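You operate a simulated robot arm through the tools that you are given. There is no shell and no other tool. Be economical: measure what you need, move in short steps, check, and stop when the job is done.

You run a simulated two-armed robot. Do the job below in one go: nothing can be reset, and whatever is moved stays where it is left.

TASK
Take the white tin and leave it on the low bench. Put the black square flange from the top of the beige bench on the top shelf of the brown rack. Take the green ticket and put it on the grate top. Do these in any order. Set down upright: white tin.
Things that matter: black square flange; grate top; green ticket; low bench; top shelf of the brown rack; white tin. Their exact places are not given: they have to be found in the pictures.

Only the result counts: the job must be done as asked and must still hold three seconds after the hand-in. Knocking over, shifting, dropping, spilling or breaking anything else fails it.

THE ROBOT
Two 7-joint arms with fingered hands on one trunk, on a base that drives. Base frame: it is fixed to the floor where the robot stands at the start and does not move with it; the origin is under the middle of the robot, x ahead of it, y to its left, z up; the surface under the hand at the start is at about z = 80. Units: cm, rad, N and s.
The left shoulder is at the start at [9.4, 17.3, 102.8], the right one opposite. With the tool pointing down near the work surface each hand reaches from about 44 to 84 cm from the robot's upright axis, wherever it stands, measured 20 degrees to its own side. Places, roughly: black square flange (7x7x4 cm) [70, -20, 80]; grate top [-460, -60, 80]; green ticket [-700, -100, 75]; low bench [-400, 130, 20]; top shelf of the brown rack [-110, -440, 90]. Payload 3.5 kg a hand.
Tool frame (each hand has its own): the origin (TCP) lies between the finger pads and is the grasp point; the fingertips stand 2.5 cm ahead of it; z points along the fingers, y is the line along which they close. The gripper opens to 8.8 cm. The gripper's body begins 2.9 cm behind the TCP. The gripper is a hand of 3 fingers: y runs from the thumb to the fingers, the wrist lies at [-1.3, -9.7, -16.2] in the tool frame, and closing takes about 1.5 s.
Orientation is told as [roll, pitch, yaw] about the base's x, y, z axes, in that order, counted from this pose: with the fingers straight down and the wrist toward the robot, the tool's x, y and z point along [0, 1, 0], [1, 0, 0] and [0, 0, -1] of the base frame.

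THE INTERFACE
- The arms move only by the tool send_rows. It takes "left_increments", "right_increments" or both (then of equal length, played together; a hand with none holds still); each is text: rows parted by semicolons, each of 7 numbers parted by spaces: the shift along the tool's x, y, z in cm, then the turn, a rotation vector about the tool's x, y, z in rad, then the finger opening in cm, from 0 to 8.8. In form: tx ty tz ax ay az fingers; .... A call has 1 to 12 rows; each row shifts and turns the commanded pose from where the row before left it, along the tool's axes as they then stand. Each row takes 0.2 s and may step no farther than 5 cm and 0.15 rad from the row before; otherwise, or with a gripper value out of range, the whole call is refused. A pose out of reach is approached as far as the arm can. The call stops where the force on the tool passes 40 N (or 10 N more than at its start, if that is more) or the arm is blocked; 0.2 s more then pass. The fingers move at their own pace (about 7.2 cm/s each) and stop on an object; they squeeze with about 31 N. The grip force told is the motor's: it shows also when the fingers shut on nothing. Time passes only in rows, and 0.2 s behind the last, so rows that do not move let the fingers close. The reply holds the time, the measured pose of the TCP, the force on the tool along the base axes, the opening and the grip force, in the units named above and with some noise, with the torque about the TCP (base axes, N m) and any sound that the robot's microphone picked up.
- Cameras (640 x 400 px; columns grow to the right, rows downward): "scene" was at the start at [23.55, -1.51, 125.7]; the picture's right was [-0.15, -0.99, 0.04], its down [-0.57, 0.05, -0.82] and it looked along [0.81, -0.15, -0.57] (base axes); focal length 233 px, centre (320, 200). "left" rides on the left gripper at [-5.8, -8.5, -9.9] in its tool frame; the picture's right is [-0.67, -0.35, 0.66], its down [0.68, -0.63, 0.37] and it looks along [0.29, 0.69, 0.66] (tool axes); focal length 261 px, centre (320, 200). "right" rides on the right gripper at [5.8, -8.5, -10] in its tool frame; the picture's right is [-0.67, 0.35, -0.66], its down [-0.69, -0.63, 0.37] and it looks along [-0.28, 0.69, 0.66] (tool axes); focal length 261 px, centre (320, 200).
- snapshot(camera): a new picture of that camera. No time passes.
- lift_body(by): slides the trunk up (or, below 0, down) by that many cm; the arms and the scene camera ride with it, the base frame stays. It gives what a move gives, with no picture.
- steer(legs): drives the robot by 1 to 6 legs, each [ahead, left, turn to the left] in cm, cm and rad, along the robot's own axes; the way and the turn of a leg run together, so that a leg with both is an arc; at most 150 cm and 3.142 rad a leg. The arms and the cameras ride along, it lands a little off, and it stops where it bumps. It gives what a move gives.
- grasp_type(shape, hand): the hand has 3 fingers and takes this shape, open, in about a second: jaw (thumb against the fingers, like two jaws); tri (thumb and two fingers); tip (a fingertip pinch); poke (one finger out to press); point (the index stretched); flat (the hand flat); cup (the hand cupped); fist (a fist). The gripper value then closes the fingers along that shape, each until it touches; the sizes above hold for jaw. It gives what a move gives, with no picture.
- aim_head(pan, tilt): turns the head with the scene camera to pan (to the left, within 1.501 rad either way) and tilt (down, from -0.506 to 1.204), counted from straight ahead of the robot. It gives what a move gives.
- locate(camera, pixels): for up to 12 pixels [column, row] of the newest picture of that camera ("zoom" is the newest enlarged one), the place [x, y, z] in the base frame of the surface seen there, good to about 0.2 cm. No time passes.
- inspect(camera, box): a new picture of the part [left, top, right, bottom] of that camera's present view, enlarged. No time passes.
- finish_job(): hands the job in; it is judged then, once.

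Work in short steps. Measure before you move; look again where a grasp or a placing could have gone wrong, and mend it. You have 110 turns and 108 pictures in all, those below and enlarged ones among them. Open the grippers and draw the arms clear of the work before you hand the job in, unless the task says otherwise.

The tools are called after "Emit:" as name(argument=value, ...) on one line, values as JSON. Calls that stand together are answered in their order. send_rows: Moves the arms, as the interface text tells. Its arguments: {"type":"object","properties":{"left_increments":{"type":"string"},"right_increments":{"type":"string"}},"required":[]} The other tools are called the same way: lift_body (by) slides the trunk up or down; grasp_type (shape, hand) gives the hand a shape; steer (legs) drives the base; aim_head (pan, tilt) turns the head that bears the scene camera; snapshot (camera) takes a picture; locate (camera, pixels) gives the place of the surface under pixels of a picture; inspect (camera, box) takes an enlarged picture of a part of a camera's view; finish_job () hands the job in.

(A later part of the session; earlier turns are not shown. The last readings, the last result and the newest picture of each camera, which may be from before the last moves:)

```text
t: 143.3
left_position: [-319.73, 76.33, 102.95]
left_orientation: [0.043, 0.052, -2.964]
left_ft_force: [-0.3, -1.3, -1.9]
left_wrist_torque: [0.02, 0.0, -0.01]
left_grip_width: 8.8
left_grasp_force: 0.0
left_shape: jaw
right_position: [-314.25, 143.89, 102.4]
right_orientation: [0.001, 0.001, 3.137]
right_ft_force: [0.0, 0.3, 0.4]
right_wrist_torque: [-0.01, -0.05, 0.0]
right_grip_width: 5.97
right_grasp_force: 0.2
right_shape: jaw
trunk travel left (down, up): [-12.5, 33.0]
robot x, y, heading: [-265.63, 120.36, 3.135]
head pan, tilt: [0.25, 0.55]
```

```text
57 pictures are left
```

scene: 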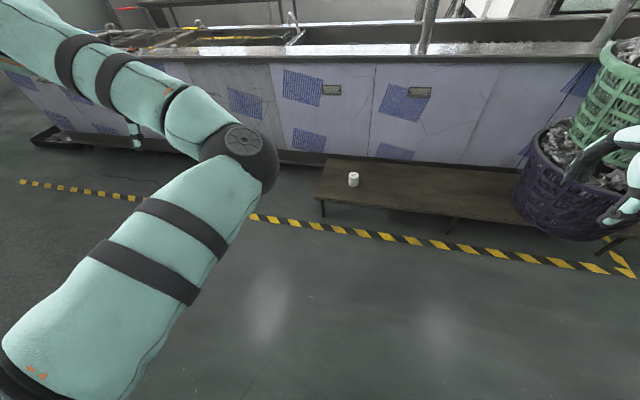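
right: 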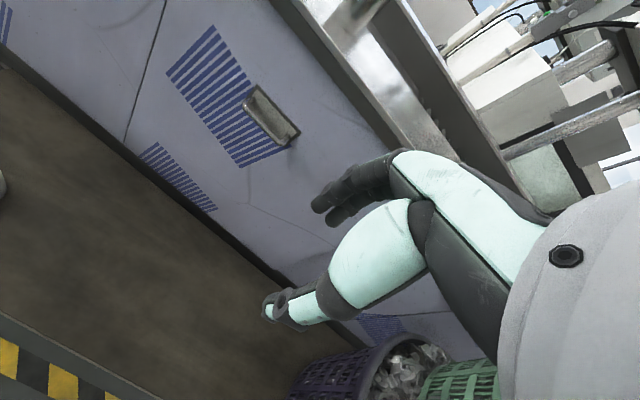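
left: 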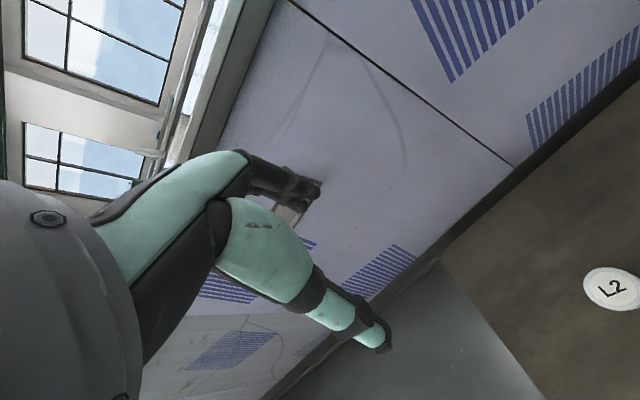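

The elbow is rising. I straighten yaw and pull the hand a bit back, checking the elbow.

Emit:
send_rows(left_increments="0.5 -1 -0.5 0 0 0.04 8.8;0.5 -1 -0.5 0 0 0.04 8.8;0.5 -1 -0.5 0 0 0.04 8.8;0.5 -1 -0.5 0 0 0.04 8.8;0 -1 -0.5 0 0 0.03 8.8;0 -1 -0.5 0 0 0 8.8;0 -1 -0.5 0 0 0 8.8;0 -1 -0.5 0 0 0 8.8;-1 -1 0 0 0 0 8.8;-1 -1 0 0 0 0 8.8;0 0 0 0 0 0 8.8")

Emit:
snapshot(camera="scene")

```text
t: 145.7
left_position: [-309.65, 76.89, 107.39]
left_orientation: [0.031, 0.06, 3.129]
left_ft_force: [-0.9, 0.0, 0.5]
left_wrist_torque: [0.01, 0.02, 0.02]
left_grip_width: 8.8
left_grasp_force: 0.1
left_shape: jaw
right_position: [-314.33, 143.98, 102.41]
right_orientation: [-0.001, 0.002, 3.137]
right_ft_force: [-0.2, 0.7, -0.4]
right_wrist_torque: [-0.01, 0.0, -0.01]
right_grip_width: 5.98
right_grasp_force: 0.1
right_shape: jaw
trunk travel left (down, up): [-12.5, 33.0]
robot x, y, heading: [-265.77, 120.36, 3.135]
head pan, tilt: [0.25, 0.55]
```

```text
56 pictures are left
```

scene: 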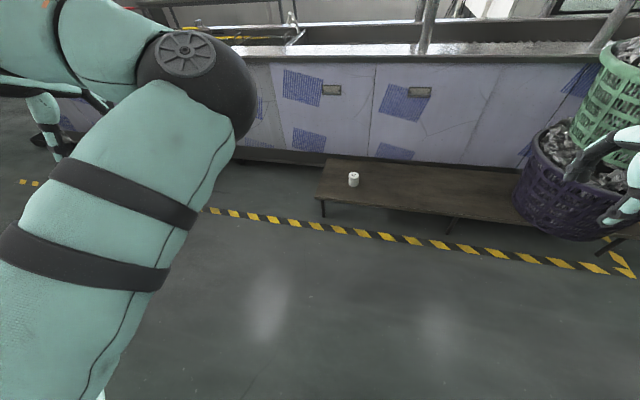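

The elbow is now high, fine for driving. I strafe left 220 cm back to the aisle and look toward the counter's left end.

Emit:
steer(legs=[[0, 120, 0], [0, 110, 0]])

Emit:
aim_head(pan=0.2, tilt=0.25)

Emit:
snapshot(camera="scene")

```text
t: 157.0
left_position: [-311.09, -153.46, 107.44]
left_orientation: [0.031, 0.06, 3.137]
left_ft_force: [0.2, -0.2, -0.4]
left_wrist_torque: [0.0, 0.01, 0.0]
left_grip_width: 8.8
left_grasp_force: 0.1
left_shape: jaw
right_position: [-316.09, -86.42, 102.43]
right_orientation: [0.002, 0.002, -3.136]
right_ft_force: [0.4, -0.1, 0.6]
right_wrist_torque: [0.0, -0.03, 0.01]
right_grip_width: 5.98
right_grasp_force: 0.0
right_shape: jaw
trunk travel left (down, up): [-12.5, 33.0]
robot x, y, heading: [-267.06, -109.7, 3.141]
head pan, tilt: [0.25, 0.55]
```

```text
t: 157.8
left_position: [-311.14, -153.3, 107.35]
left_orientation: [0.033, 0.06, 3.135]
left_ft_force: [0.2, -0.2, -0.8]
left_wrist_torque: [-0.01, -0.01, 0.01]
left_grip_width: 8.77
left_grasp_force: 0.0
left_shape: jaw
right_position: [-316.15, -86.35, 102.47]
right_orientation: [0.0, 0.003, -3.137]
right_ft_force: [-0.9, -0.3, -0.3]
right_wrist_torque: [-0.03, 0.0, -0.01]
right_grip_width: 5.98
right_grasp_force: 0.0
right_shape: jaw
trunk travel left (down, up): [-12.5, 33.0]
robot x, y, heading: [-267.39, -109.94, 3.14]
head pan, tilt: [0.201, 0.25]
```

```text
55 pictures are left
```

scene: 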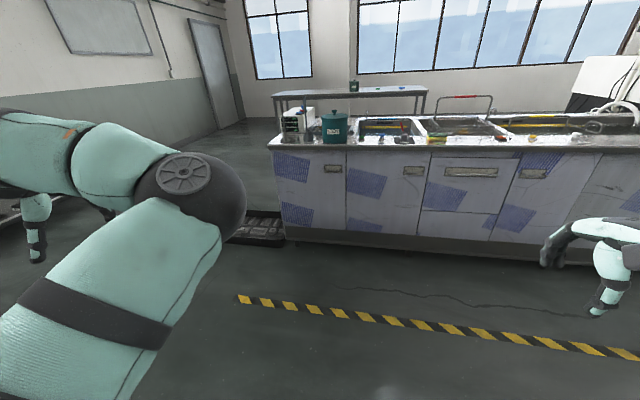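

The window table behind the counter is at (350,95). I measure it and the floor obstacles, and enlarge.

Emit:
locate(camera="scene", pixels=[[280, 97], [345, 93], [420, 90], [285, 225], [235, 240], [272, 145], [280, 115], [245, 160], [390, 92], [210, 110], [258, 215]])

Emit:
inspect(camera="scene", box=[230, 60, 460, 204])

```text
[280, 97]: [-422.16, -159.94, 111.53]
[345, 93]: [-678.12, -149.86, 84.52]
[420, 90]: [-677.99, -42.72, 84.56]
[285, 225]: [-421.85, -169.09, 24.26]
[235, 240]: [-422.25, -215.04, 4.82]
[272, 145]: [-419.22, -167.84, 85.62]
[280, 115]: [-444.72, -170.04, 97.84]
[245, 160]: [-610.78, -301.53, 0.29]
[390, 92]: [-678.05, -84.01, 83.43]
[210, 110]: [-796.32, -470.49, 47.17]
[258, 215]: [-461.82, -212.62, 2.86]
```

```text
2.78 times, centred on (345, 132) of scene
```

zoom: 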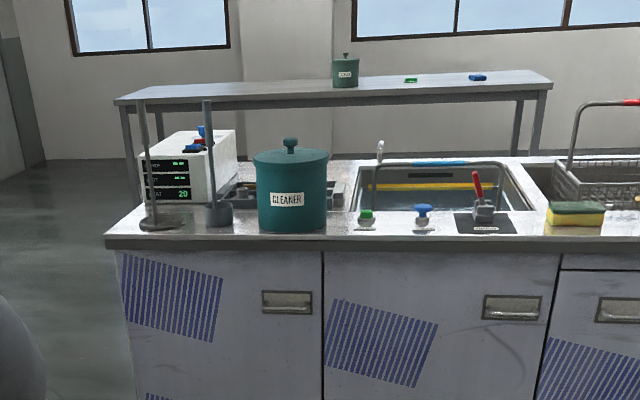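

The green ticket seems to lie on the window table (front edge x≈-678, z≈84). I check the way to the left before strafing.

Emit:
aim_head(pan=1.2, tilt=0.4)

Emit:
snapshot(camera="scene")

```text
t: 159.1
left_position: [-311.12, -153.45, 107.33]
left_orientation: [0.032, 0.06, 3.137]
left_ft_force: [0.5, 0.1, 0.6]
left_wrist_torque: [-0.01, 0.01, 0.02]
left_grip_width: 8.78
left_grasp_force: 0.0
left_shape: jaw
right_position: [-316.28, -86.32, 102.36]
right_orientation: [0.001, 0.001, -3.137]
right_ft_force: [-0.4, 0.2, 0.5]
right_wrist_torque: [0.0, 0.0, -0.01]
right_grip_width: 5.98
right_grasp_force: 0.0
right_shape: jaw
trunk travel left (down, up): [-12.5, 33.0]
robot x, y, heading: [-267.45, -109.42, 3.14]
head pan, tilt: [1.201, 0.4]
```

```text
53 pictures are left
```

scene: 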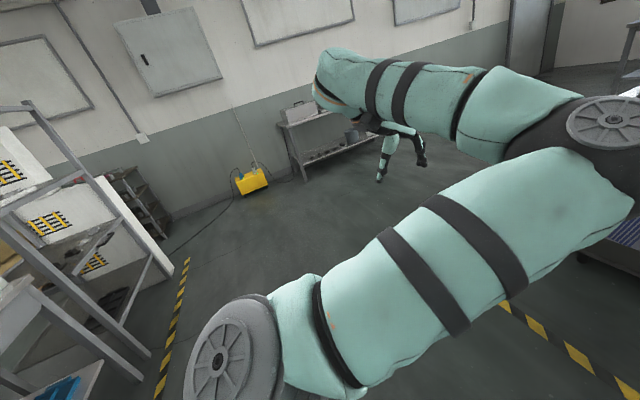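

The way left is clear. I strafe to y≈-262, then drive ahead past the counter's end.

Emit:
steer(legs=[[0, 148, 0], [0, 5, 0], [150, 0, 0], [140, 0, 0]])

Emit:
aim_head(pan=-0.6, tilt=0.35)

Emit:
snapshot(camera="scene")

```text
t: 180.6
left_position: [-601.91, -308.53, 107.37]
left_orientation: [0.032, 0.06, -3.135]
left_ft_force: [0.5, -0.9, 0.0]
left_wrist_torque: [0.0, -0.04, 0.0]
left_grip_width: 8.79
left_grasp_force: 0.1
left_shape: jaw
right_position: [-607.75, -241.5, 102.42]
right_orientation: [0.0, 0.001, -3.126]
right_ft_force: [-0.2, 0.4, -0.3]
right_wrist_torque: [0.0, -0.02, 0.0]
right_grip_width: 5.98
right_grasp_force: 0.2
right_shape: jaw
trunk travel left (down, up): [-12.5, 33.0]
robot x, y, heading: [-558.46, -264.54, -3.133]
head pan, tilt: [1.201, 0.4]
```

```text
t: 182.4
left_position: [-601.8, -308.56, 107.38]
left_orientation: [0.031, 0.059, -3.135]
left_ft_force: [-0.9, -0.2, 0.1]
left_wrist_torque: [0.02, 0.0, 0.02]
left_grip_width: 8.77
left_grasp_force: 0.1
left_shape: jaw
right_position: [-607.62, -241.48, 102.51]
right_orientation: [0.0, 0.002, -3.127]
right_ft_force: [-0.2, 0.6, -0.2]
right_wrist_torque: [-0.01, -0.01, 0.01]
right_grip_width: 5.96
right_grasp_force: 0.1
right_shape: jaw
trunk travel left (down, up): [-12.5, 33.0]
robot x, y, heading: [-558.65, -264.48, -3.138]
head pan, tilt: [-0.6, 0.351]
```

```text
52 pictures are left
```

scene: 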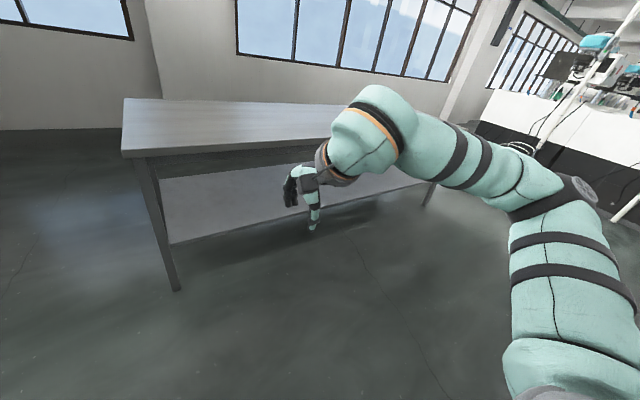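

The table spans to the right with clear floor. I move ahead 35 and strafe right to face its middle near y≈-95.

Emit:
steer(legs=[[35, 0, 0], [0, -145, 0]])

Emit:
aim_head(pan=-0.1, tilt=0.45)

Emit:
snapshot(camera="scene")

```text
t: 191.4
left_position: [-637.75, -163.77, 107.39]
left_orientation: [0.032, 0.061, -3.137]
left_ft_force: [0.6, -1.2, 0.6]
left_wrist_torque: [0.01, -0.01, 0.03]
left_grip_width: 8.79
left_grasp_force: 0.0
left_shape: jaw
right_position: [-643.57, -97.01, 102.3]
right_orientation: [0.0, 0.001, -3.127]
right_ft_force: [-0.5, 0.0, 0.0]
right_wrist_torque: [-0.02, 0.0, -0.01]
right_grip_width: 5.99
right_grasp_force: 0.0
right_shape: jaw
trunk travel left (down, up): [-12.5, 33.0]
robot x, y, heading: [-594.8, -119.85, -3.132]
head pan, tilt: [-0.6, 0.351]
```

```text
t: 192.4
left_position: [-637.81, -163.87, 107.38]
left_orientation: [0.031, 0.061, -3.137]
left_ft_force: [-0.8, 0.8, -0.2]
left_wrist_torque: [0.0, -0.01, 0.02]
left_grip_width: 8.78
left_grasp_force: 0.1
left_shape: jaw
right_position: [-643.56, -96.9, 102.39]
right_orientation: [0.001, 0.001, -3.125]
right_ft_force: [-0.2, -0.6, 0.0]
right_wrist_torque: [-0.01, 0.03, 0.0]
right_grip_width: 5.97
right_grasp_force: 0.1
right_shape: jaw
trunk travel left (down, up): [-12.5, 33.0]
robot x, y, heading: [-594.46, -119.89, -3.13]
head pan, tilt: [-0.099, 0.45]
```

```text
51 pictures are left
```

scene: 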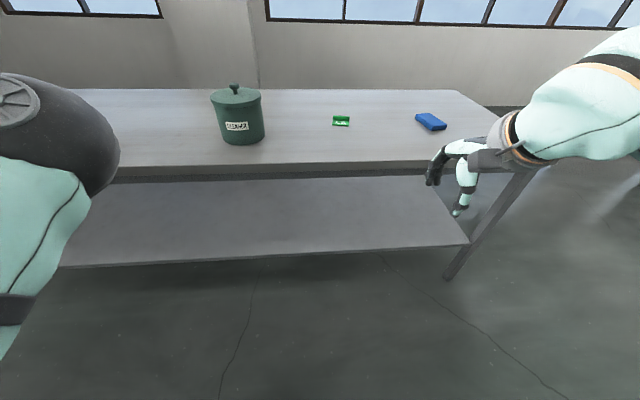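

The green ticket is at (341,121). I enlarge and measure it.

Emit:
inspect(camera="scene", box=[310, 100, 374, 140])

Emit:
locate(camera="zoom", pixels=[[240, 160], [395, 165], [230, 240], [400, 250], [315, 180], [315, 230], [315, 250], [400, 200], [300, 350]])

Emit:
locate(camera="scene", pixels=[[237, 142], [262, 110], [340, 165], [430, 122], [470, 92], [340, 95]])

```text
10.00 times, centred on (342, 120) of scene
```

zoom: 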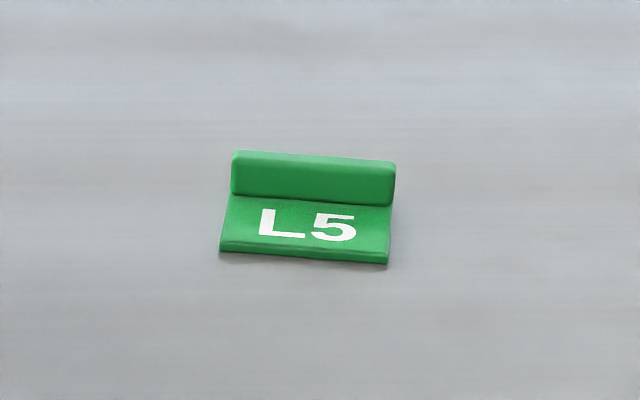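

```text
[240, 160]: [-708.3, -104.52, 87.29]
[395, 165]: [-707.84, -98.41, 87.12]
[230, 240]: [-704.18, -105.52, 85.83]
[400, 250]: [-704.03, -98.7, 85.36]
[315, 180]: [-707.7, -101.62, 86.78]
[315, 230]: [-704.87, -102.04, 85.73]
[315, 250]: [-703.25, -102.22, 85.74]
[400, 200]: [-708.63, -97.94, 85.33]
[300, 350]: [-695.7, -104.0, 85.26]
```

```text
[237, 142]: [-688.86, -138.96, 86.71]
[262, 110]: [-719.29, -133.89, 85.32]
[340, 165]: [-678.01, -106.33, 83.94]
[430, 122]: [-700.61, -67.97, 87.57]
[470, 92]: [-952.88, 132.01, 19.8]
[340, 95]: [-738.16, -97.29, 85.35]
```

The ticket is an L-shaped tag: plate at z≈85.5 and a fin (top z 87.3) at x≈-708, y≈-101.6. Before approaching I check the left elbow versus the pot.

Emit:
locate(camera="scene", pixels=[[60, 110], [110, 150], [90, 190], [20, 100], [235, 86], [213, 95], [240, 100]])

```text
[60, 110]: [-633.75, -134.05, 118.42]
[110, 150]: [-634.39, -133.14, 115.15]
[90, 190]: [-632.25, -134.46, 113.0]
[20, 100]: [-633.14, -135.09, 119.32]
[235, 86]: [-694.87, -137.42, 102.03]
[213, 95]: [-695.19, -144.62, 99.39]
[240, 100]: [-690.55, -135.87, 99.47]
```

The left elbow would come near the pot (top z 102), so I raise the trunk by 12 cm, then drive 44 cm ahead.

Emit:
lift_body(by=12)

Emit:
steer(legs=[[44, 0, 0]])

Emit:
aim_head(pan=-0.2, tilt=0.75)

Emit:
snapshot(camera="scene")

```text
t: 193.9
left_position: [-637.7, -163.87, 119.47]
left_orientation: [0.031, 0.06, -3.135]
left_ft_force: [-0.9, -0.3, 0.3]
left_wrist_torque: [-0.04, 0.01, 0.02]
left_grip_width: 8.78
left_grasp_force: 0.1
left_shape: jaw
right_position: [-643.61, -96.84, 114.3]
right_orientation: [0.0, 0.004, -3.127]
right_ft_force: [0.4, 0.6, -0.6]
right_wrist_torque: [-0.03, 0.01, 0.02]
right_grip_width: 5.98
right_grasp_force: 0.0
right_shape: jaw
trunk travel left (down, up): [-24.5, 21.0]
robot x, y, heading: [-594.68, -119.86, -3.133]
head pan, tilt: [-0.099, 0.45]
```

```text
t: 196.6
left_position: [-681.49, -164.33, 119.51]
left_orientation: [0.031, 0.06, -3.134]
left_ft_force: [0.3, -0.5, 0.0]
left_wrist_torque: [0.03, -0.02, 0.01]
left_grip_width: 8.82
left_grasp_force: 0.1
left_shape: jaw
right_position: [-687.5, -97.35, 114.4]
right_orientation: [0.0, 0.002, -3.123]
right_ft_force: [0.0, 0.3, 0.0]
right_wrist_torque: [0.01, 0.02, 0.0]
right_grip_width: 5.96
right_grasp_force: 0.0
right_shape: jaw
trunk travel left (down, up): [-24.5, 21.0]
robot x, y, heading: [-638.68, -120.46, -3.132]
head pan, tilt: [-0.099, 0.45]
```

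```text
t: 197.3
left_position: [-681.65, -164.51, 119.41]
left_orientation: [0.029, 0.06, -3.134]
left_ft_force: [0.1, 0.5, 0.7]
left_wrist_torque: [-0.02, -0.01, 0.01]
left_grip_width: 8.74
left_grasp_force: 0.0
left_shape: jaw
right_position: [-687.55, -97.4, 114.4]
right_orientation: [0.001, 0.0, -3.124]
right_ft_force: [0.6, 0.2, -0.9]
right_wrist_torque: [-0.03, 0.02, 0.05]
right_grip_width: 5.98
right_grasp_force: 0.0
right_shape: jaw
trunk travel left (down, up): [-24.5, 21.0]
robot x, y, heading: [-638.58, -120.19, -3.127]
head pan, tilt: [-0.201, 0.75]
```

```text
49 pictures are left
```

scene: 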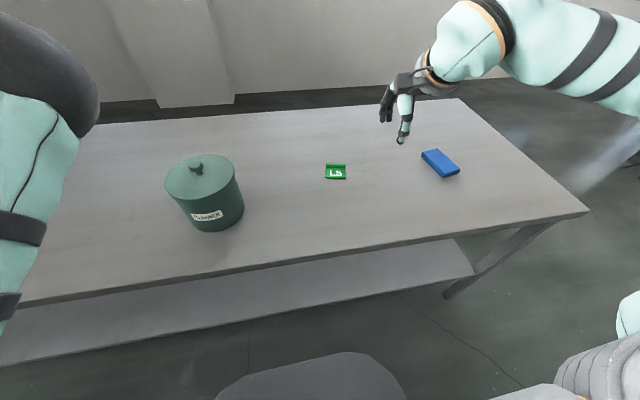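

Precise measurement of the ticket from this closer view.

Emit:
inspect(camera="scene", box=[316, 155, 356, 180])

Emit:
locate(camera="zoom", pixels=[[180, 140], [180, 150], [180, 165], [180, 180], [480, 140], [480, 155], [480, 175], [320, 145], [320, 160], [320, 180], [330, 230], [320, 370]])

```text
16.00 times, centred on (336, 168) of scene
```

zoom: 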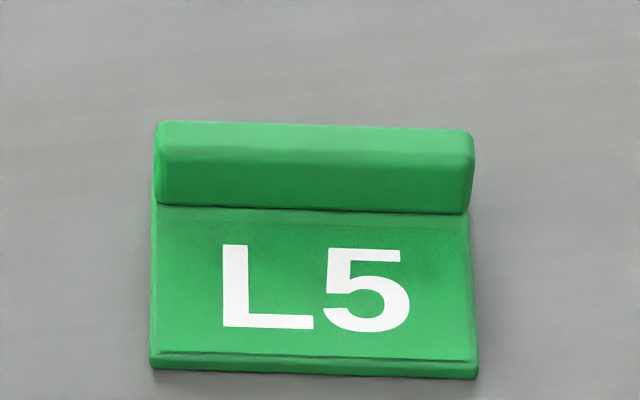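

```text
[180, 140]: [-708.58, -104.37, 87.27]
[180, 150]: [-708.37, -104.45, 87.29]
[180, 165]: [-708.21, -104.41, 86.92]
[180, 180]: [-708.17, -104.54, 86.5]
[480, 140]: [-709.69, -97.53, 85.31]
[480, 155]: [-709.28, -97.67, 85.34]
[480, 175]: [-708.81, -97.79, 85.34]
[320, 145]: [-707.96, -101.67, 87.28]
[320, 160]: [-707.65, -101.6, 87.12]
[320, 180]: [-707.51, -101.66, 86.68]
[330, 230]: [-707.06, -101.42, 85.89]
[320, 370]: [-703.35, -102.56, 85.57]
```

Fin center is about (-708.1,-101.7), ~1.1 thick, 85.7–87.3. I move the right hand above it, to z≈94.

Emit:
send_rows(right_increments="0.4 2.06 2 0 0 0 6;0.4 2.06 2 0 0 0 6;0.4 2.06 2 0 0 0 6;0.4 2.06 2 0 0 0 6;0.4 2.06 2 0 0 0 6;0.4 2.06 2 0 0 0 6;0.4 2.06 2 0 0 0 6;0.4 2.06 2 0 0 0 6;0.4 2.06 2 0 0 0 6;0.4 2.06 2 0 0 0 6;0 0 0 0 0 0 6")

Emit:
snapshot(camera="right")

```text
t: 199.8
left_position: [-681.62, -164.25, 119.53]
left_orientation: [0.032, 0.058, -3.133]
left_ft_force: [-0.3, -0.3, -0.3]
left_wrist_torque: [0.01, 0.0, 0.0]
left_grip_width: 8.79
left_grasp_force: 0.0
left_shape: jaw
right_position: [-707.93, -101.61, 94.41]
right_orientation: [0.0, 0.001, -3.123]
right_ft_force: [0.3, 0.1, 0.1]
right_wrist_torque: [-0.04, -0.02, 0.03]
right_grip_width: 5.97
right_grasp_force: 0.1
right_shape: jaw
trunk travel left (down, up): [-24.5, 21.0]
robot x, y, heading: [-638.59, -120.36, -3.128]
head pan, tilt: [-0.201, 0.75]
```

```text
47 pictures are left
```

right: 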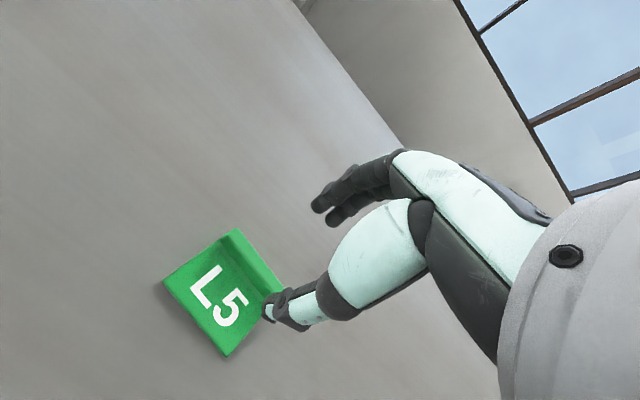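

Cross-checking the fin through the wrist camera.

Emit:
locate(camera="right", pixels=[[239, 232], [283, 283], [232, 233], [258, 262], [262, 258], [252, 262], [222, 237], [165, 284], [226, 355], [266, 255], [248, 258]])

```text
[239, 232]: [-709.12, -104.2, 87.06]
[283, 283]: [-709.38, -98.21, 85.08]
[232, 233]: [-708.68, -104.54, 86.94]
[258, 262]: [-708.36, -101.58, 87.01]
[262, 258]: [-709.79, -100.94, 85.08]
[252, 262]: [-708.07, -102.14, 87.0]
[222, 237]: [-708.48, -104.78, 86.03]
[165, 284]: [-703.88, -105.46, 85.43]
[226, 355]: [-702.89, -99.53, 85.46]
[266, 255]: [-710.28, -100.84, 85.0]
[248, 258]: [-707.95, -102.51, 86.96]
```

The ticket is turned by about −0.165 rad. I turn the hand to match and lower so the fingertips reach about z 85.8.

Emit:
send_rows(right_increments="0 0.1 0.5 0 0 0.08 5;0 0.1 0.5 0 0 0.08 5;0 0 1.5 0 0 0 5;0 0 1.5 0 0 0 5;0 0 1.3 0 0 0 5;0 0 0.6 0 0 0 5;0 0 0.2 0 0 0 5;0 0 0 0 0 0 5")

Emit:
inspect(camera="right", box=[160, 120, 480, 320])

```text
t: 201.6
left_position: [-681.69, -164.44, 119.39]
left_orientation: [0.031, 0.058, -3.133]
left_ft_force: [-0.6, -0.1, -0.1]
left_wrist_torque: [0.04, 0.01, 0.0]
left_grip_width: 8.81
left_grasp_force: 0.1
left_shape: jaw
right_position: [-708.26, -101.71, 88.33]
right_orientation: [-0.001, 0.001, 2.998]
right_ft_force: [0.1, -0.3, -0.7]
right_wrist_torque: [0.02, 0.02, -0.02]
right_grip_width: 5.09
right_grasp_force: 0.0
right_shape: jaw
trunk travel left (down, up): [-24.5, 21.0]
robot x, y, heading: [-638.82, -120.37, -3.134]
head pan, tilt: [-0.201, 0.75]
```

```text
2.00 times, centred on (320, 220) of right
```

zoom: 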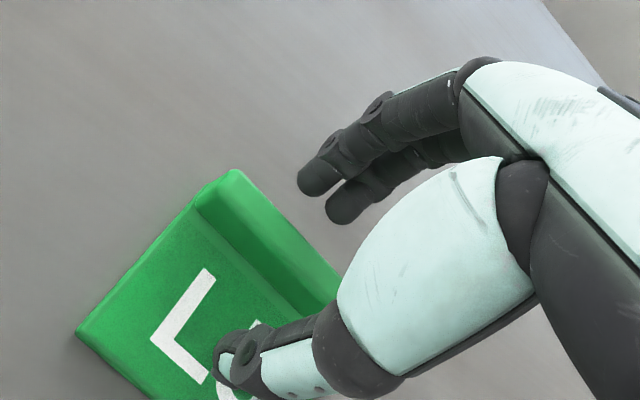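

The thumb is in front of the fin and the fingers behind it. Closing.

Emit:
send_rows(right_increments="0 0 0 0 0 0 3;0 0 0 0 0 0 0;0 0 0 0 0 0 0;0 0 0 0 0 0 0;0 0 0 0 0 0 0;0 0 0 0 0 0 0;0 0 0 0 0 0 0;0 0 0 0 0 0 0")

Emit:
inspect(camera="right", box=[160, 120, 480, 320])

```text
t: 203.3
left_position: [-681.74, -164.42, 119.42]
left_orientation: [0.032, 0.059, -3.134]
left_ft_force: [-0.5, 0.2, -0.1]
left_wrist_torque: [0.03, -0.01, -0.01]
left_grip_width: 8.79
left_grasp_force: 0.0
left_shape: jaw
right_position: [-708.06, -101.78, 88.33]
right_orientation: [0.0, 0.003, 2.999]
right_ft_force: [-0.3, 0.3, 0.0]
right_wrist_torque: [0.0, -0.02, 0.04]
right_grip_width: 0.7
right_grasp_force: 31.0
right_shape: jaw
trunk travel left (down, up): [-24.5, 21.0]
robot x, y, heading: [-638.58, -120.2, -3.132]
head pan, tilt: [-0.201, 0.75]
```

```text
2.00 times, centred on (320, 220) of right
```

zoom: 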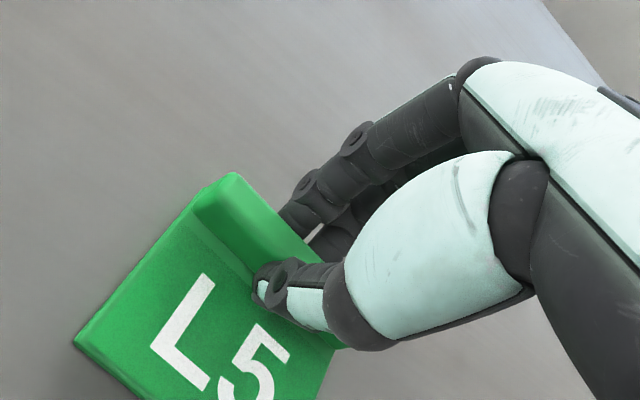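

The fin is pinched at 0.7 cm. I lift slowly to check it follows.

Emit:
send_rows(right_increments="0 0 -0.5 0 0 0 0;0 0 -1 0 0 0 0;0 0 -1.5 0 0 0 0;0 0 -2 0 0 0 0;0 0 -2 0 0 0 0;0 0 -2 0 0 0 0;0 0 -2 0 0 0 0;0 0 -2 0 0 0 0;0 0 -2 0 0 0 0;0 0 0 0 0 0 0")

Emit:
snapshot(camera="right")

```text
t: 205.6
left_position: [-681.68, -164.4, 119.44]
left_orientation: [0.033, 0.059, -3.134]
left_ft_force: [-0.1, -0.5, -0.7]
left_wrist_torque: [-0.02, 0.02, 0.02]
left_grip_width: 8.78
left_grasp_force: 0.1
left_shape: jaw
right_position: [-708.29, -101.66, 103.31]
right_orientation: [0.001, 0.003, 2.999]
right_ft_force: [-0.3, 1.1, -0.5]
right_wrist_torque: [-0.01, 0.02, 0.0]
right_grip_width: 0.66
right_grasp_force: 30.9
right_shape: jaw
trunk travel left (down, up): [-24.5, 21.0]
robot x, y, heading: [-638.72, -120.44, -3.127]
head pan, tilt: [-0.201, 0.75]
```

```text
44 pictures are left
```

right: 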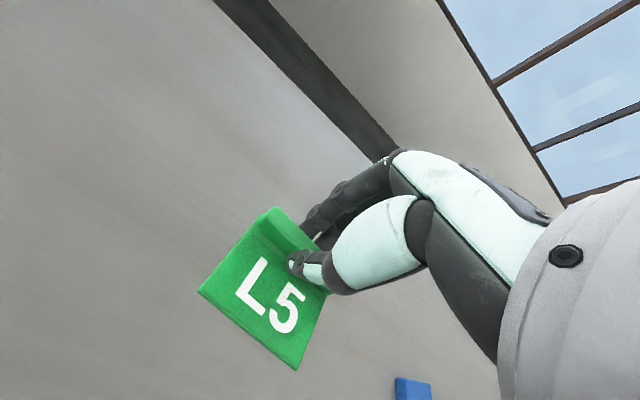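

The ticket is held level. I draw the hand in, back off, and turn around to view the counter from this side.

Emit:
send_rows(right_increments="-0.3 -2 -0.3 0 0 0 0;-0.3 -2 -0.3 0 0 0 0;-0.3 -2 -0.3 0 0 0 0;-0.3 -2 -0.3 0 0 0 0;-0.3 -2 -0.3 0 0 0 0;-0.3 -2 -0.3 0 0 0 0;-0.3 -2 -0.3 0 0 0 0;-0.3 -2 -0.3 0 0 0 0;-0.3 -2 -0.3 0 0 0 0;0 0 0 0 0 0 0")

Emit:
steer(legs=[[-46, 0, 0], [0, 0, -1.57]])

Emit:
aim_head(pan=-1.0, tilt=0.4)

Emit:
snapshot(camera="scene")

```text
t: 207.8
left_position: [-681.63, -164.3, 119.31]
left_orientation: [0.032, 0.06, -3.134]
left_ft_force: [0.0, -0.7, 0.5]
left_wrist_torque: [0.0, -0.05, -0.04]
left_grip_width: 8.78
left_grasp_force: 0.0
left_shape: jaw
right_position: [-689.97, -101.52, 106.03]
right_orientation: [-0.001, 0.004, 2.997]
right_ft_force: [0.1, -0.8, -0.2]
right_wrist_torque: [-0.02, 0.01, -0.04]
right_grip_width: 0.67
right_grasp_force: 30.6
right_shape: jaw
trunk travel left (down, up): [-24.5, 21.0]
robot x, y, heading: [-638.44, -120.19, -3.126]
head pan, tilt: [-0.201, 0.75]
```

```text
t: 214.3
left_position: [-636.98, -76.5, 119.41]
left_orientation: [0.031, 0.058, 1.574]
left_ft_force: [0.7, -0.2, 0.6]
left_wrist_torque: [-0.01, -0.04, 0.0]
left_grip_width: 8.81
left_grasp_force: 0.1
left_shape: jaw
right_position: [-574.21, -68.43, 106.03]
right_orientation: [0.0, 0.002, 1.425]
right_ft_force: [-0.6, -0.1, -0.8]
right_wrist_torque: [0.01, 0.0, -0.02]
right_grip_width: 0.68
right_grasp_force: 30.8
right_shape: jaw
trunk travel left (down, up): [-24.5, 21.0]
robot x, y, heading: [-592.9, -119.44, 1.583]
head pan, tilt: [-0.201, 0.75]
```

```text
t: 215.4
left_position: [-637.0, -76.34, 119.4]
left_orientation: [0.03, 0.06, 1.575]
left_ft_force: [0.5, 0.4, -0.3]
left_wrist_torque: [0.02, 0.0, 0.04]
left_grip_width: 8.79
left_grasp_force: 0.1
left_shape: jaw
right_position: [-574.13, -68.32, 106.01]
right_orientation: [-0.001, 0.001, 1.425]
right_ft_force: [-0.2, 0.1, 0.1]
right_wrist_torque: [0.03, -0.01, -0.03]
right_grip_width: 0.65
right_grasp_force: 31.6
right_shape: jaw
trunk travel left (down, up): [-24.5, 21.0]
robot x, y, heading: [-592.89, -119.83, 1.574]
head pan, tilt: [-1.0, 0.4]
```

```text
43 pictures are left
```

scene: 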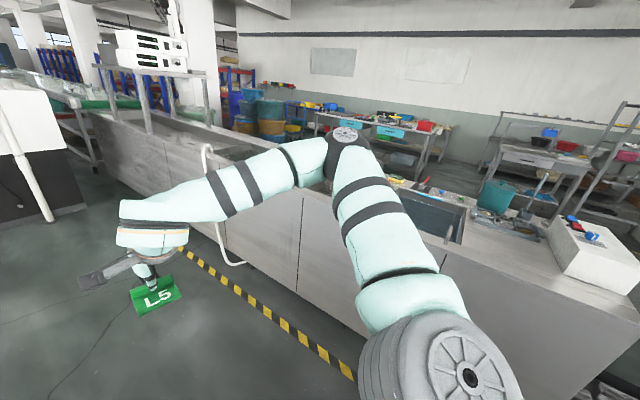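

The counter's back side is visible, partly hidden by the arm. I turn the remaining quarter to face it.

Emit:
steer(legs=[[0, 0, -1.57]])

Emit:
aim_head(pan=0.1, tilt=0.4)

Emit:
snapshot(camera="scene")

```text
t: 219.7
left_position: [-549.88, -75.6, 119.37]
left_orientation: [0.031, 0.06, 0.007]
left_ft_force: [0.3, 0.6, -0.5]
left_wrist_torque: [0.0, 0.0, -0.01]
left_grip_width: 8.79
left_grasp_force: 0.0
left_shape: jaw
right_position: [-541.56, -138.36, 105.99]
right_orientation: [-0.001, 0.002, -0.142]
right_ft_force: [-0.5, -0.1, -0.5]
right_wrist_torque: [-0.01, 0.01, -0.02]
right_grip_width: 0.65
right_grasp_force: 31.0
right_shape: jaw
trunk travel left (down, up): [-24.5, 21.0]
robot x, y, heading: [-593.32, -119.66, 0.013]
head pan, tilt: [-1.0, 0.4]
```

```text
t: 221.0
left_position: [-550.02, -75.64, 119.37]
left_orientation: [0.031, 0.06, 0.006]
left_ft_force: [-0.6, 0.5, -0.7]
left_wrist_torque: [0.0, -0.01, -0.01]
left_grip_width: 8.82
left_grasp_force: 0.0
left_shape: jaw
right_position: [-541.58, -138.42, 105.98]
right_orientation: [-0.001, 0.001, -0.142]
right_ft_force: [-0.9, 0.5, -0.2]
right_wrist_torque: [0.0, 0.01, 0.03]
right_grip_width: 0.64
right_grasp_force: 30.8
right_shape: jaw
trunk travel left (down, up): [-24.5, 21.0]
robot x, y, heading: [-592.75, -119.54, 0.009]
head pan, tilt: [0.099, 0.4]
```

```text
42 pictures are left
```

scene: 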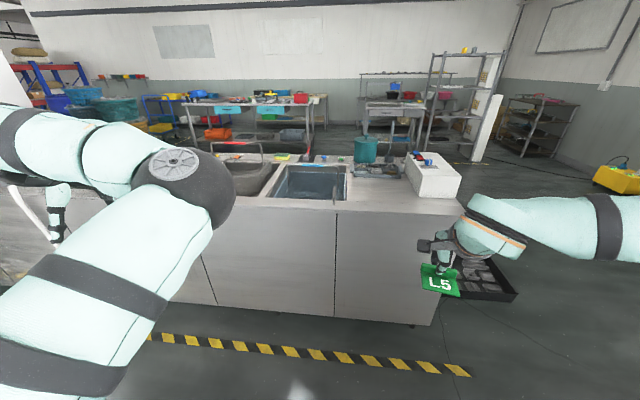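

I measure the counter's back edge, the middle sink and the white pipe at the left.

Emit:
locate(camera="scene", pixels=[[340, 207], [40, 225], [15, 190], [245, 170], [265, 170], [240, 145], [232, 188], [345, 175], [275, 195], [20, 280]])

Emit:
inspect(camera="scene", box=[200, 130, 370, 236])

```text
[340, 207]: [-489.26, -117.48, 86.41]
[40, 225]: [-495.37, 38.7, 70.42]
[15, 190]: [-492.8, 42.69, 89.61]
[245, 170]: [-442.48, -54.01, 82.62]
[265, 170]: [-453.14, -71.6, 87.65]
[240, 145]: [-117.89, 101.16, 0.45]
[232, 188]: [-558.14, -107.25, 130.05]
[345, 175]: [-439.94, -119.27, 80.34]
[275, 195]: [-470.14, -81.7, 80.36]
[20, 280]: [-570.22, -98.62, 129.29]
```

```text
3.76 times, centred on (285, 183) of scene
```

zoom: 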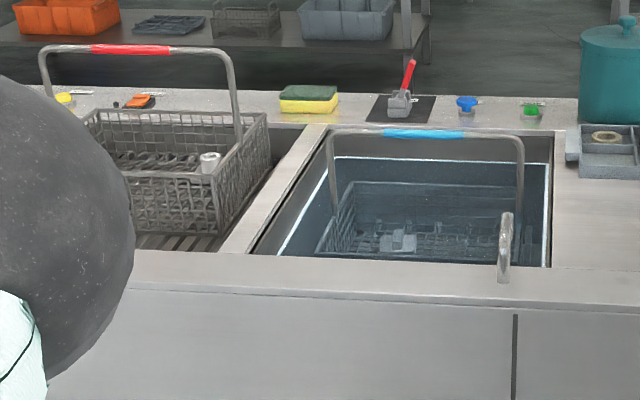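

The middle bay holds a slatted grate with a wire basket on it. I strafe left to see it fully.

Emit:
steer(legs=[[0, 75, 0]])

Emit:
aim_head(pan=-0.1, tilt=0.45)

Emit:
snapshot(camera="scene")

```text
t: 225.0
left_position: [-550.84, -0.94, 119.44]
left_orientation: [0.031, 0.058, 0.008]
left_ft_force: [0.1, -0.1, 0.7]
left_wrist_torque: [0.0, 0.01, 0.02]
left_grip_width: 8.79
left_grasp_force: 0.1
left_shape: jaw
right_position: [-542.52, -63.69, 106.08]
right_orientation: [0.0, 0.002, -0.145]
right_ft_force: [0.6, -0.1, 0.2]
right_wrist_torque: [0.01, 0.0, -0.01]
right_grip_width: 0.65
right_grasp_force: 30.8
right_shape: jaw
trunk travel left (down, up): [-24.5, 21.0]
robot x, y, heading: [-594.03, -44.94, 0.013]
head pan, tilt: [0.099, 0.4]
```

```text
t: 225.8
left_position: [-550.86, -0.91, 119.53]
left_orientation: [0.031, 0.059, 0.01]
left_ft_force: [0.5, -1.1, 0.1]
left_wrist_torque: [-0.01, -0.01, 0.01]
left_grip_width: 8.8
left_grasp_force: 0.0
left_shape: jaw
right_position: [-542.45, -63.63, 106.02]
right_orientation: [-0.002, 0.002, -0.144]
right_ft_force: [-0.2, 0.9, -0.4]
right_wrist_torque: [0.04, -0.01, 0.03]
right_grip_width: 0.65
right_grasp_force: 31.3
right_shape: jaw
trunk travel left (down, up): [-24.5, 21.0]
robot x, y, heading: [-594.12, -45.09, 0.015]
head pan, tilt: [-0.099, 0.45]
```

```text
40 pictures are left
```

scene: 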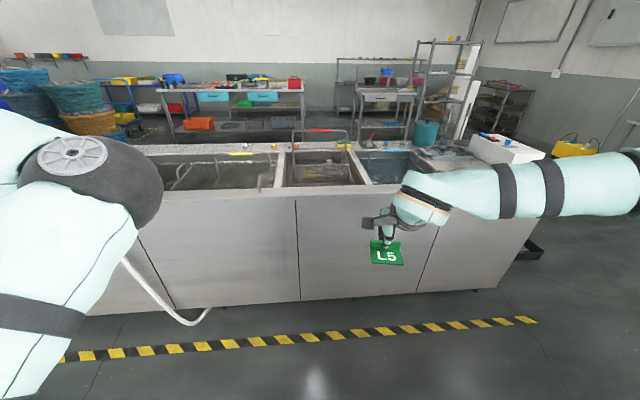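

I check the hose on the floor and the grate region before coming nearer.

Emit:
locate(camera="scene", pixels=[[205, 312], [185, 322], [150, 290], [295, 185], [340, 184], [315, 130], [300, 300], [325, 175], [360, 170]])

Emit:
inspect(camera="scene", box=[250, 115, 410, 215])

```text
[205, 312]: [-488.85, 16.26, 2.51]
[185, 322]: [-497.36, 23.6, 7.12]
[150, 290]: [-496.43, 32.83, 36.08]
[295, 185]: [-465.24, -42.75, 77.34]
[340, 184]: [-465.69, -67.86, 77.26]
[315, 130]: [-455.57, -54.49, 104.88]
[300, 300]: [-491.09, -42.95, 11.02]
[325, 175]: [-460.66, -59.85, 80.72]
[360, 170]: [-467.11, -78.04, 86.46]
```

```text
4.00 times, centred on (330, 165) of scene
```

zoom: 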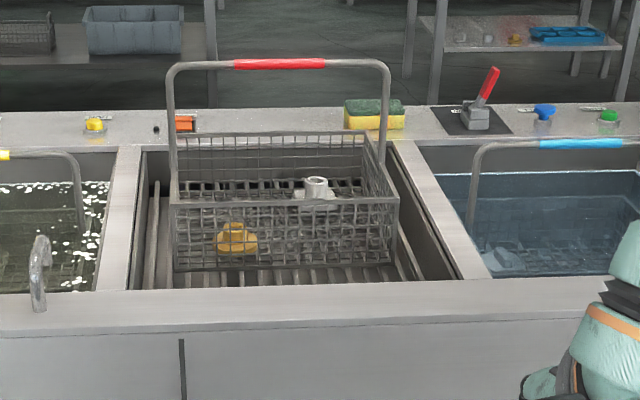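

The grate is recessed inside the middle bay and partly occupied by a basket. I go closer and higher to measure the free strips.

Emit:
lift_body(by=12)

Emit:
steer(legs=[[40, 0, 0]])

Emit:
aim_head(pan=-0.1, tilt=0.75)

Emit:
snapshot(camera="scene")

Emit:
inspect(camera="scene", box=[220, 80, 420, 205])

```text
t: 227.3
left_position: [-550.83, -0.84, 131.48]
left_orientation: [0.031, 0.059, 0.009]
left_ft_force: [-0.1, 0.7, 0.1]
left_wrist_torque: [-0.01, 0.02, 0.0]
left_grip_width: 8.79
left_grasp_force: 0.1
left_shape: jaw
right_position: [-542.41, -63.55, 117.93]
right_orientation: [-0.001, 0.003, -0.143]
right_ft_force: [-0.4, 0.6, 0.2]
right_wrist_torque: [0.0, -0.02, 0.0]
right_grip_width: 0.67
right_grasp_force: 31.3
right_shape: jaw
trunk travel left (down, up): [-36.5, 9.0]
robot x, y, heading: [-593.83, -45.09, 0.008]
head pan, tilt: [-0.099, 0.45]
```

```text
t: 229.8
left_position: [-511.05, -0.34, 131.47]
left_orientation: [0.031, 0.057, 0.01]
left_ft_force: [-0.4, -0.6, -0.4]
left_wrist_torque: [0.0, 0.03, -0.02]
left_grip_width: 8.8
left_grasp_force: 0.1
left_shape: jaw
right_position: [-502.56, -63.15, 118.13]
right_orientation: [0.001, 0.0, -0.142]
right_ft_force: [0.6, -1.0, -0.9]
right_wrist_torque: [0.0, 0.0, 0.01]
right_grip_width: 0.67
right_grasp_force: 31.3
right_shape: jaw
trunk travel left (down, up): [-36.5, 9.0]
robot x, y, heading: [-553.52, -44.9, 0.013]
head pan, tilt: [-0.099, 0.45]
```

```text
t: 230.6
left_position: [-510.75, -0.29, 131.47]
left_orientation: [0.03, 0.06, 0.013]
left_ft_force: [0.0, -0.3, -0.1]
left_wrist_torque: [-0.01, -0.05, 0.02]
left_grip_width: 8.79
left_grasp_force: 0.1
left_shape: jaw
right_position: [-502.31, -63.08, 117.99]
right_orientation: [-0.002, 0.004, -0.142]
right_ft_force: [0.7, 0.4, -0.8]
right_wrist_torque: [0.0, -0.02, 0.0]
right_grip_width: 0.66
right_grasp_force: 30.7
right_shape: jaw
trunk travel left (down, up): [-36.5, 9.0]
robot x, y, heading: [-553.76, -44.78, 0.012]
head pan, tilt: [-0.099, 0.75]
```

```text
38 pictures are left
```

scene: 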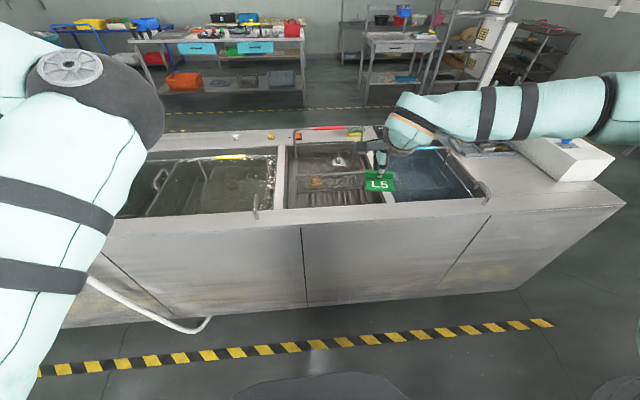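

```text
3.20 times, centred on (320, 142) of scene
```

zoom: 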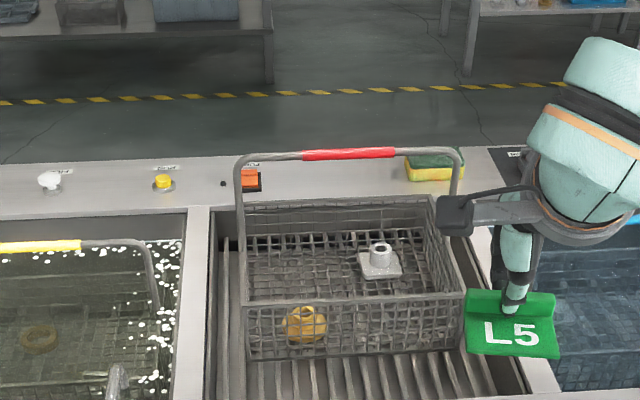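

I enlarge the grate area and measure basket and bay walls.

Emit:
inspect(camera="scene", box=[275, 140, 403, 220])

Emit:
locate(camera="zoom", pixels=[[80, 330], [150, 320], [250, 310], [350, 300], [430, 290], [110, 240], [400, 235], [60, 280], [250, 265], [250, 335], [480, 310], [85, 200]])

```text
5.00 times, centred on (339, 180) of scene
```

zoom: 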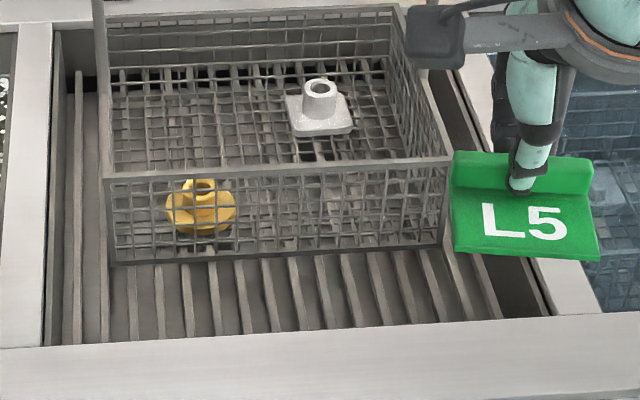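

```text
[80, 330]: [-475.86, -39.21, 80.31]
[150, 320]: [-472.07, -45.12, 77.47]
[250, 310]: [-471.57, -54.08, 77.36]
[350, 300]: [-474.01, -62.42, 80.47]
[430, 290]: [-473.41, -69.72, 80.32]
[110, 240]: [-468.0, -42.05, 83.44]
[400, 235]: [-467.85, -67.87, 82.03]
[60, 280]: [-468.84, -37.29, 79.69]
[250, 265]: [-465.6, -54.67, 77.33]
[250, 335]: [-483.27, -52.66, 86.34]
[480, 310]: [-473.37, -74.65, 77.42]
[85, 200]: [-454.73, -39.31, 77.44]
```

Bar tops are at z≈80.4 and the free near strip lies between basket (x≈-468) and the near rim. I measure the rim's inner edge and basket wall more exactly.

Emit:
locate(camera="zoom", pixels=[[250, 327], [250, 340], [250, 350], [300, 322], [300, 334], [230, 325], [250, 255], [300, 165], [200, 170], [120, 180], [355, 315], [330, 318]])

Emit:
inspect(camera="right", box=[0, 0, 640, 400])

```text
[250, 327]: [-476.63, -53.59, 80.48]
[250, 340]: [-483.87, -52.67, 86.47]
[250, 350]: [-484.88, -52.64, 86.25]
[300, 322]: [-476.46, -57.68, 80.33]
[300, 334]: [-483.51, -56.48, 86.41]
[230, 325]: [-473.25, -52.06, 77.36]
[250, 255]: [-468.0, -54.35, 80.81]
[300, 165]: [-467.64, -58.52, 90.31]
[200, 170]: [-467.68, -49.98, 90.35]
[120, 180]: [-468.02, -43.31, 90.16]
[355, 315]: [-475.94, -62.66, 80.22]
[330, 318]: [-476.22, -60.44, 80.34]
```

```text
1.00 times, centred on (320, 200) of right (not enlarged: the box is as wide or as high as the picture)
```

zoom: 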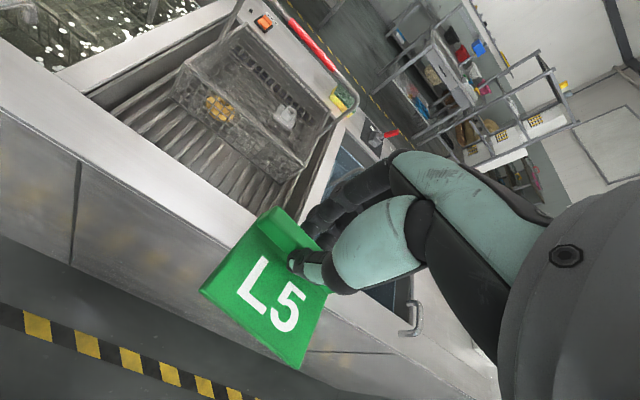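

The free strip is x -483…-468. I drive 12 cm closer, lower the trunk 12 cm, and straighten the hand's yaw.

Emit:
steer(legs=[[12, 0, 0]])

Emit:
lift_body(by=-12)

Emit:
send_rows(right_increments="0.5 1 0 0 0 -0.075 0;0.5 1 0 0 0 -0.075 0;0.5 1 0 0 0 0 0;0.5 1 0 0 0 0 0;0.5 1 0 0 0 0 0;0.5 1 0 0 0 0 0;0.5 1 0 0 0 0 0;0.5 1 0 0 0 0 0;0 0 0 0 0 0 0")

Emit:
snapshot(camera="right")

```text
t: 231.8
left_position: [-499.14, -0.19, 131.62]
left_orientation: [0.032, 0.057, 0.009]
left_ft_force: [0.7, 0.2, -0.1]
left_wrist_torque: [-0.04, 0.01, 0.0]
left_grip_width: 8.77
left_grasp_force: 0.0
left_shape: jaw
right_position: [-490.51, -62.92, 118.06]
right_orientation: [0.002, -0.001, -0.14]
right_ft_force: [0.3, -0.9, 0.5]
right_wrist_torque: [-0.01, 0.0, -0.02]
right_grip_width: 0.65
right_grasp_force: 31.5
right_shape: jaw
trunk travel left (down, up): [-36.5, 9.0]
robot x, y, heading: [-542.14, -44.43, 0.013]
head pan, tilt: [-0.099, 0.75]
```

```text
t: 233.3
left_position: [-498.83, -0.2, 119.38]
left_orientation: [0.029, 0.058, 0.01]
left_ft_force: [0.1, -0.6, 0.1]
left_wrist_torque: [-0.01, -0.01, 0.02]
left_grip_width: 8.78
left_grasp_force: 0.0
left_shape: jaw
right_position: [-490.45, -62.81, 105.89]
right_orientation: [0.001, 0.001, -0.141]
right_ft_force: [0.3, -0.7, 0.1]
right_wrist_torque: [-0.01, 0.01, -0.02]
right_grip_width: 0.66
right_grasp_force: 31.7
right_shape: jaw
trunk travel left (down, up): [-24.5, 21.0]
robot x, y, heading: [-542.09, -44.76, 0.016]
head pan, tilt: [-0.099, 0.75]
```

```text
t: 235.3
left_position: [-498.81, -0.08, 119.46]
left_orientation: [0.033, 0.059, 0.009]
left_ft_force: [0.5, 0.2, 0.0]
left_wrist_torque: [0.04, 0.01, -0.05]
left_grip_width: 8.81
left_grasp_force: 0.0
left_shape: jaw
right_position: [-482.31, -59.05, 106.03]
right_orientation: [-0.001, 0.003, 0.008]
right_ft_force: [0.1, 0.2, -0.4]
right_wrist_torque: [-0.03, 0.02, 0.0]
right_grip_width: 0.66
right_grasp_force: 31.4
right_shape: jaw
trunk travel left (down, up): [-24.5, 21.0]
robot x, y, heading: [-542.12, -44.56, 0.013]
head pan, tilt: [-0.099, 0.75]
```

```text
34 pictures are left
```

right: 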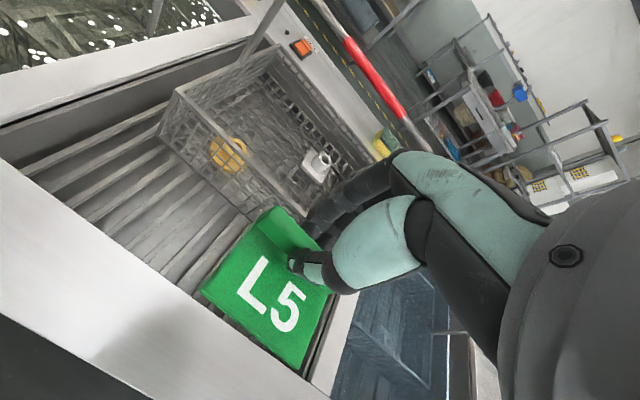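

The strip with slats lies directly below. I check the ticket's level and the bay walls from this view.

Emit:
locate(camera="right", pixels=[[205, 290], [297, 365], [272, 212], [325, 300], [250, 260], [265, 320], [250, 215], [190, 280], [175, 100], [60, 190], [345, 330], [380, 90]])

```text
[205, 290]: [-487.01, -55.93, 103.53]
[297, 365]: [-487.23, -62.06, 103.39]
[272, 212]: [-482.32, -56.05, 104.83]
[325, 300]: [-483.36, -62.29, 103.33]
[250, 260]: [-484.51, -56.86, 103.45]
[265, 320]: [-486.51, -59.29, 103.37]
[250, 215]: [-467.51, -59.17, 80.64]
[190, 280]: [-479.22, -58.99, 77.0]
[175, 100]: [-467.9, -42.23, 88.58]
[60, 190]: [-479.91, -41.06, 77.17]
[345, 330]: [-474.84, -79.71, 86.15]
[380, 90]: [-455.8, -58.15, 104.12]
```

The ticket is level (bottom ≈ TCP−3.0). I move 7.8 cm forward, then lower to z≈92 and look.

Emit:
send_rows(right_increments="0 1.95 0 0 0 0 0;0 1.95 0 0 0 0 0;0 1.95 0 0 0 0 0;0 1.95 0 0 0 0 0;0 0 2 0 0 0 0;0 0 2 0 0 0 0;0 0 2 0 0 0 0;0 0 2 0 0 0 0;0 0 2 0 0 0 0;0 0 2 0 0 0 0;0 0 2 0 0 0 0;0 0 0 0 0 0 0")

Emit:
snapshot(camera="right")

Emit:
inspect(camera="scene", box=[240, 100, 480, 250])

```text
t: 237.9
left_position: [-498.82, -0.11, 119.46]
left_orientation: [0.031, 0.058, 0.009]
left_ft_force: [-0.4, 0.8, 0.2]
left_wrist_torque: [-0.01, -0.01, -0.02]
left_grip_width: 8.8
left_grasp_force: 0.1
left_shape: jaw
right_position: [-474.59, -58.96, 91.94]
right_orientation: [0.0, 0.003, 0.009]
right_ft_force: [-0.1, -0.1, 0.4]
right_wrist_torque: [-0.03, -0.01, 0.02]
right_grip_width: 0.67
right_grasp_force: 31.2
right_shape: jaw
trunk travel left (down, up): [-24.5, 21.0]
robot x, y, heading: [-541.62, -44.21, 0.017]
head pan, tilt: [-0.099, 0.75]
```

```text
33 pictures are left
```

right: 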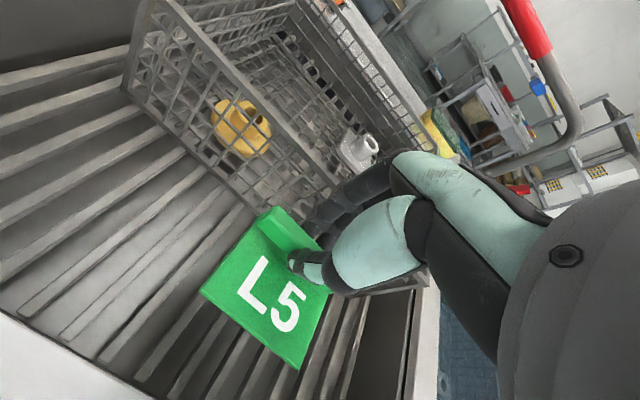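

```text
2.67 times, centred on (360, 175) of scene
```

zoom: 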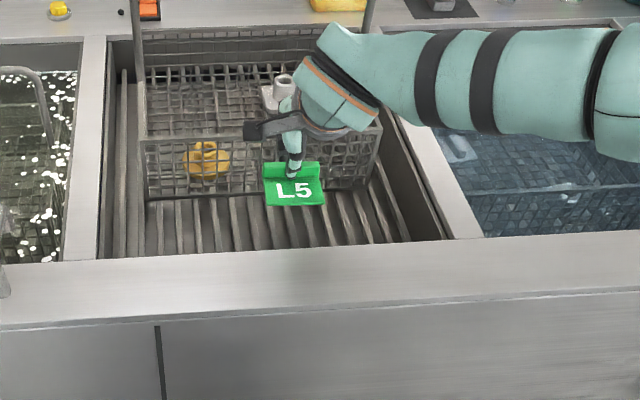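

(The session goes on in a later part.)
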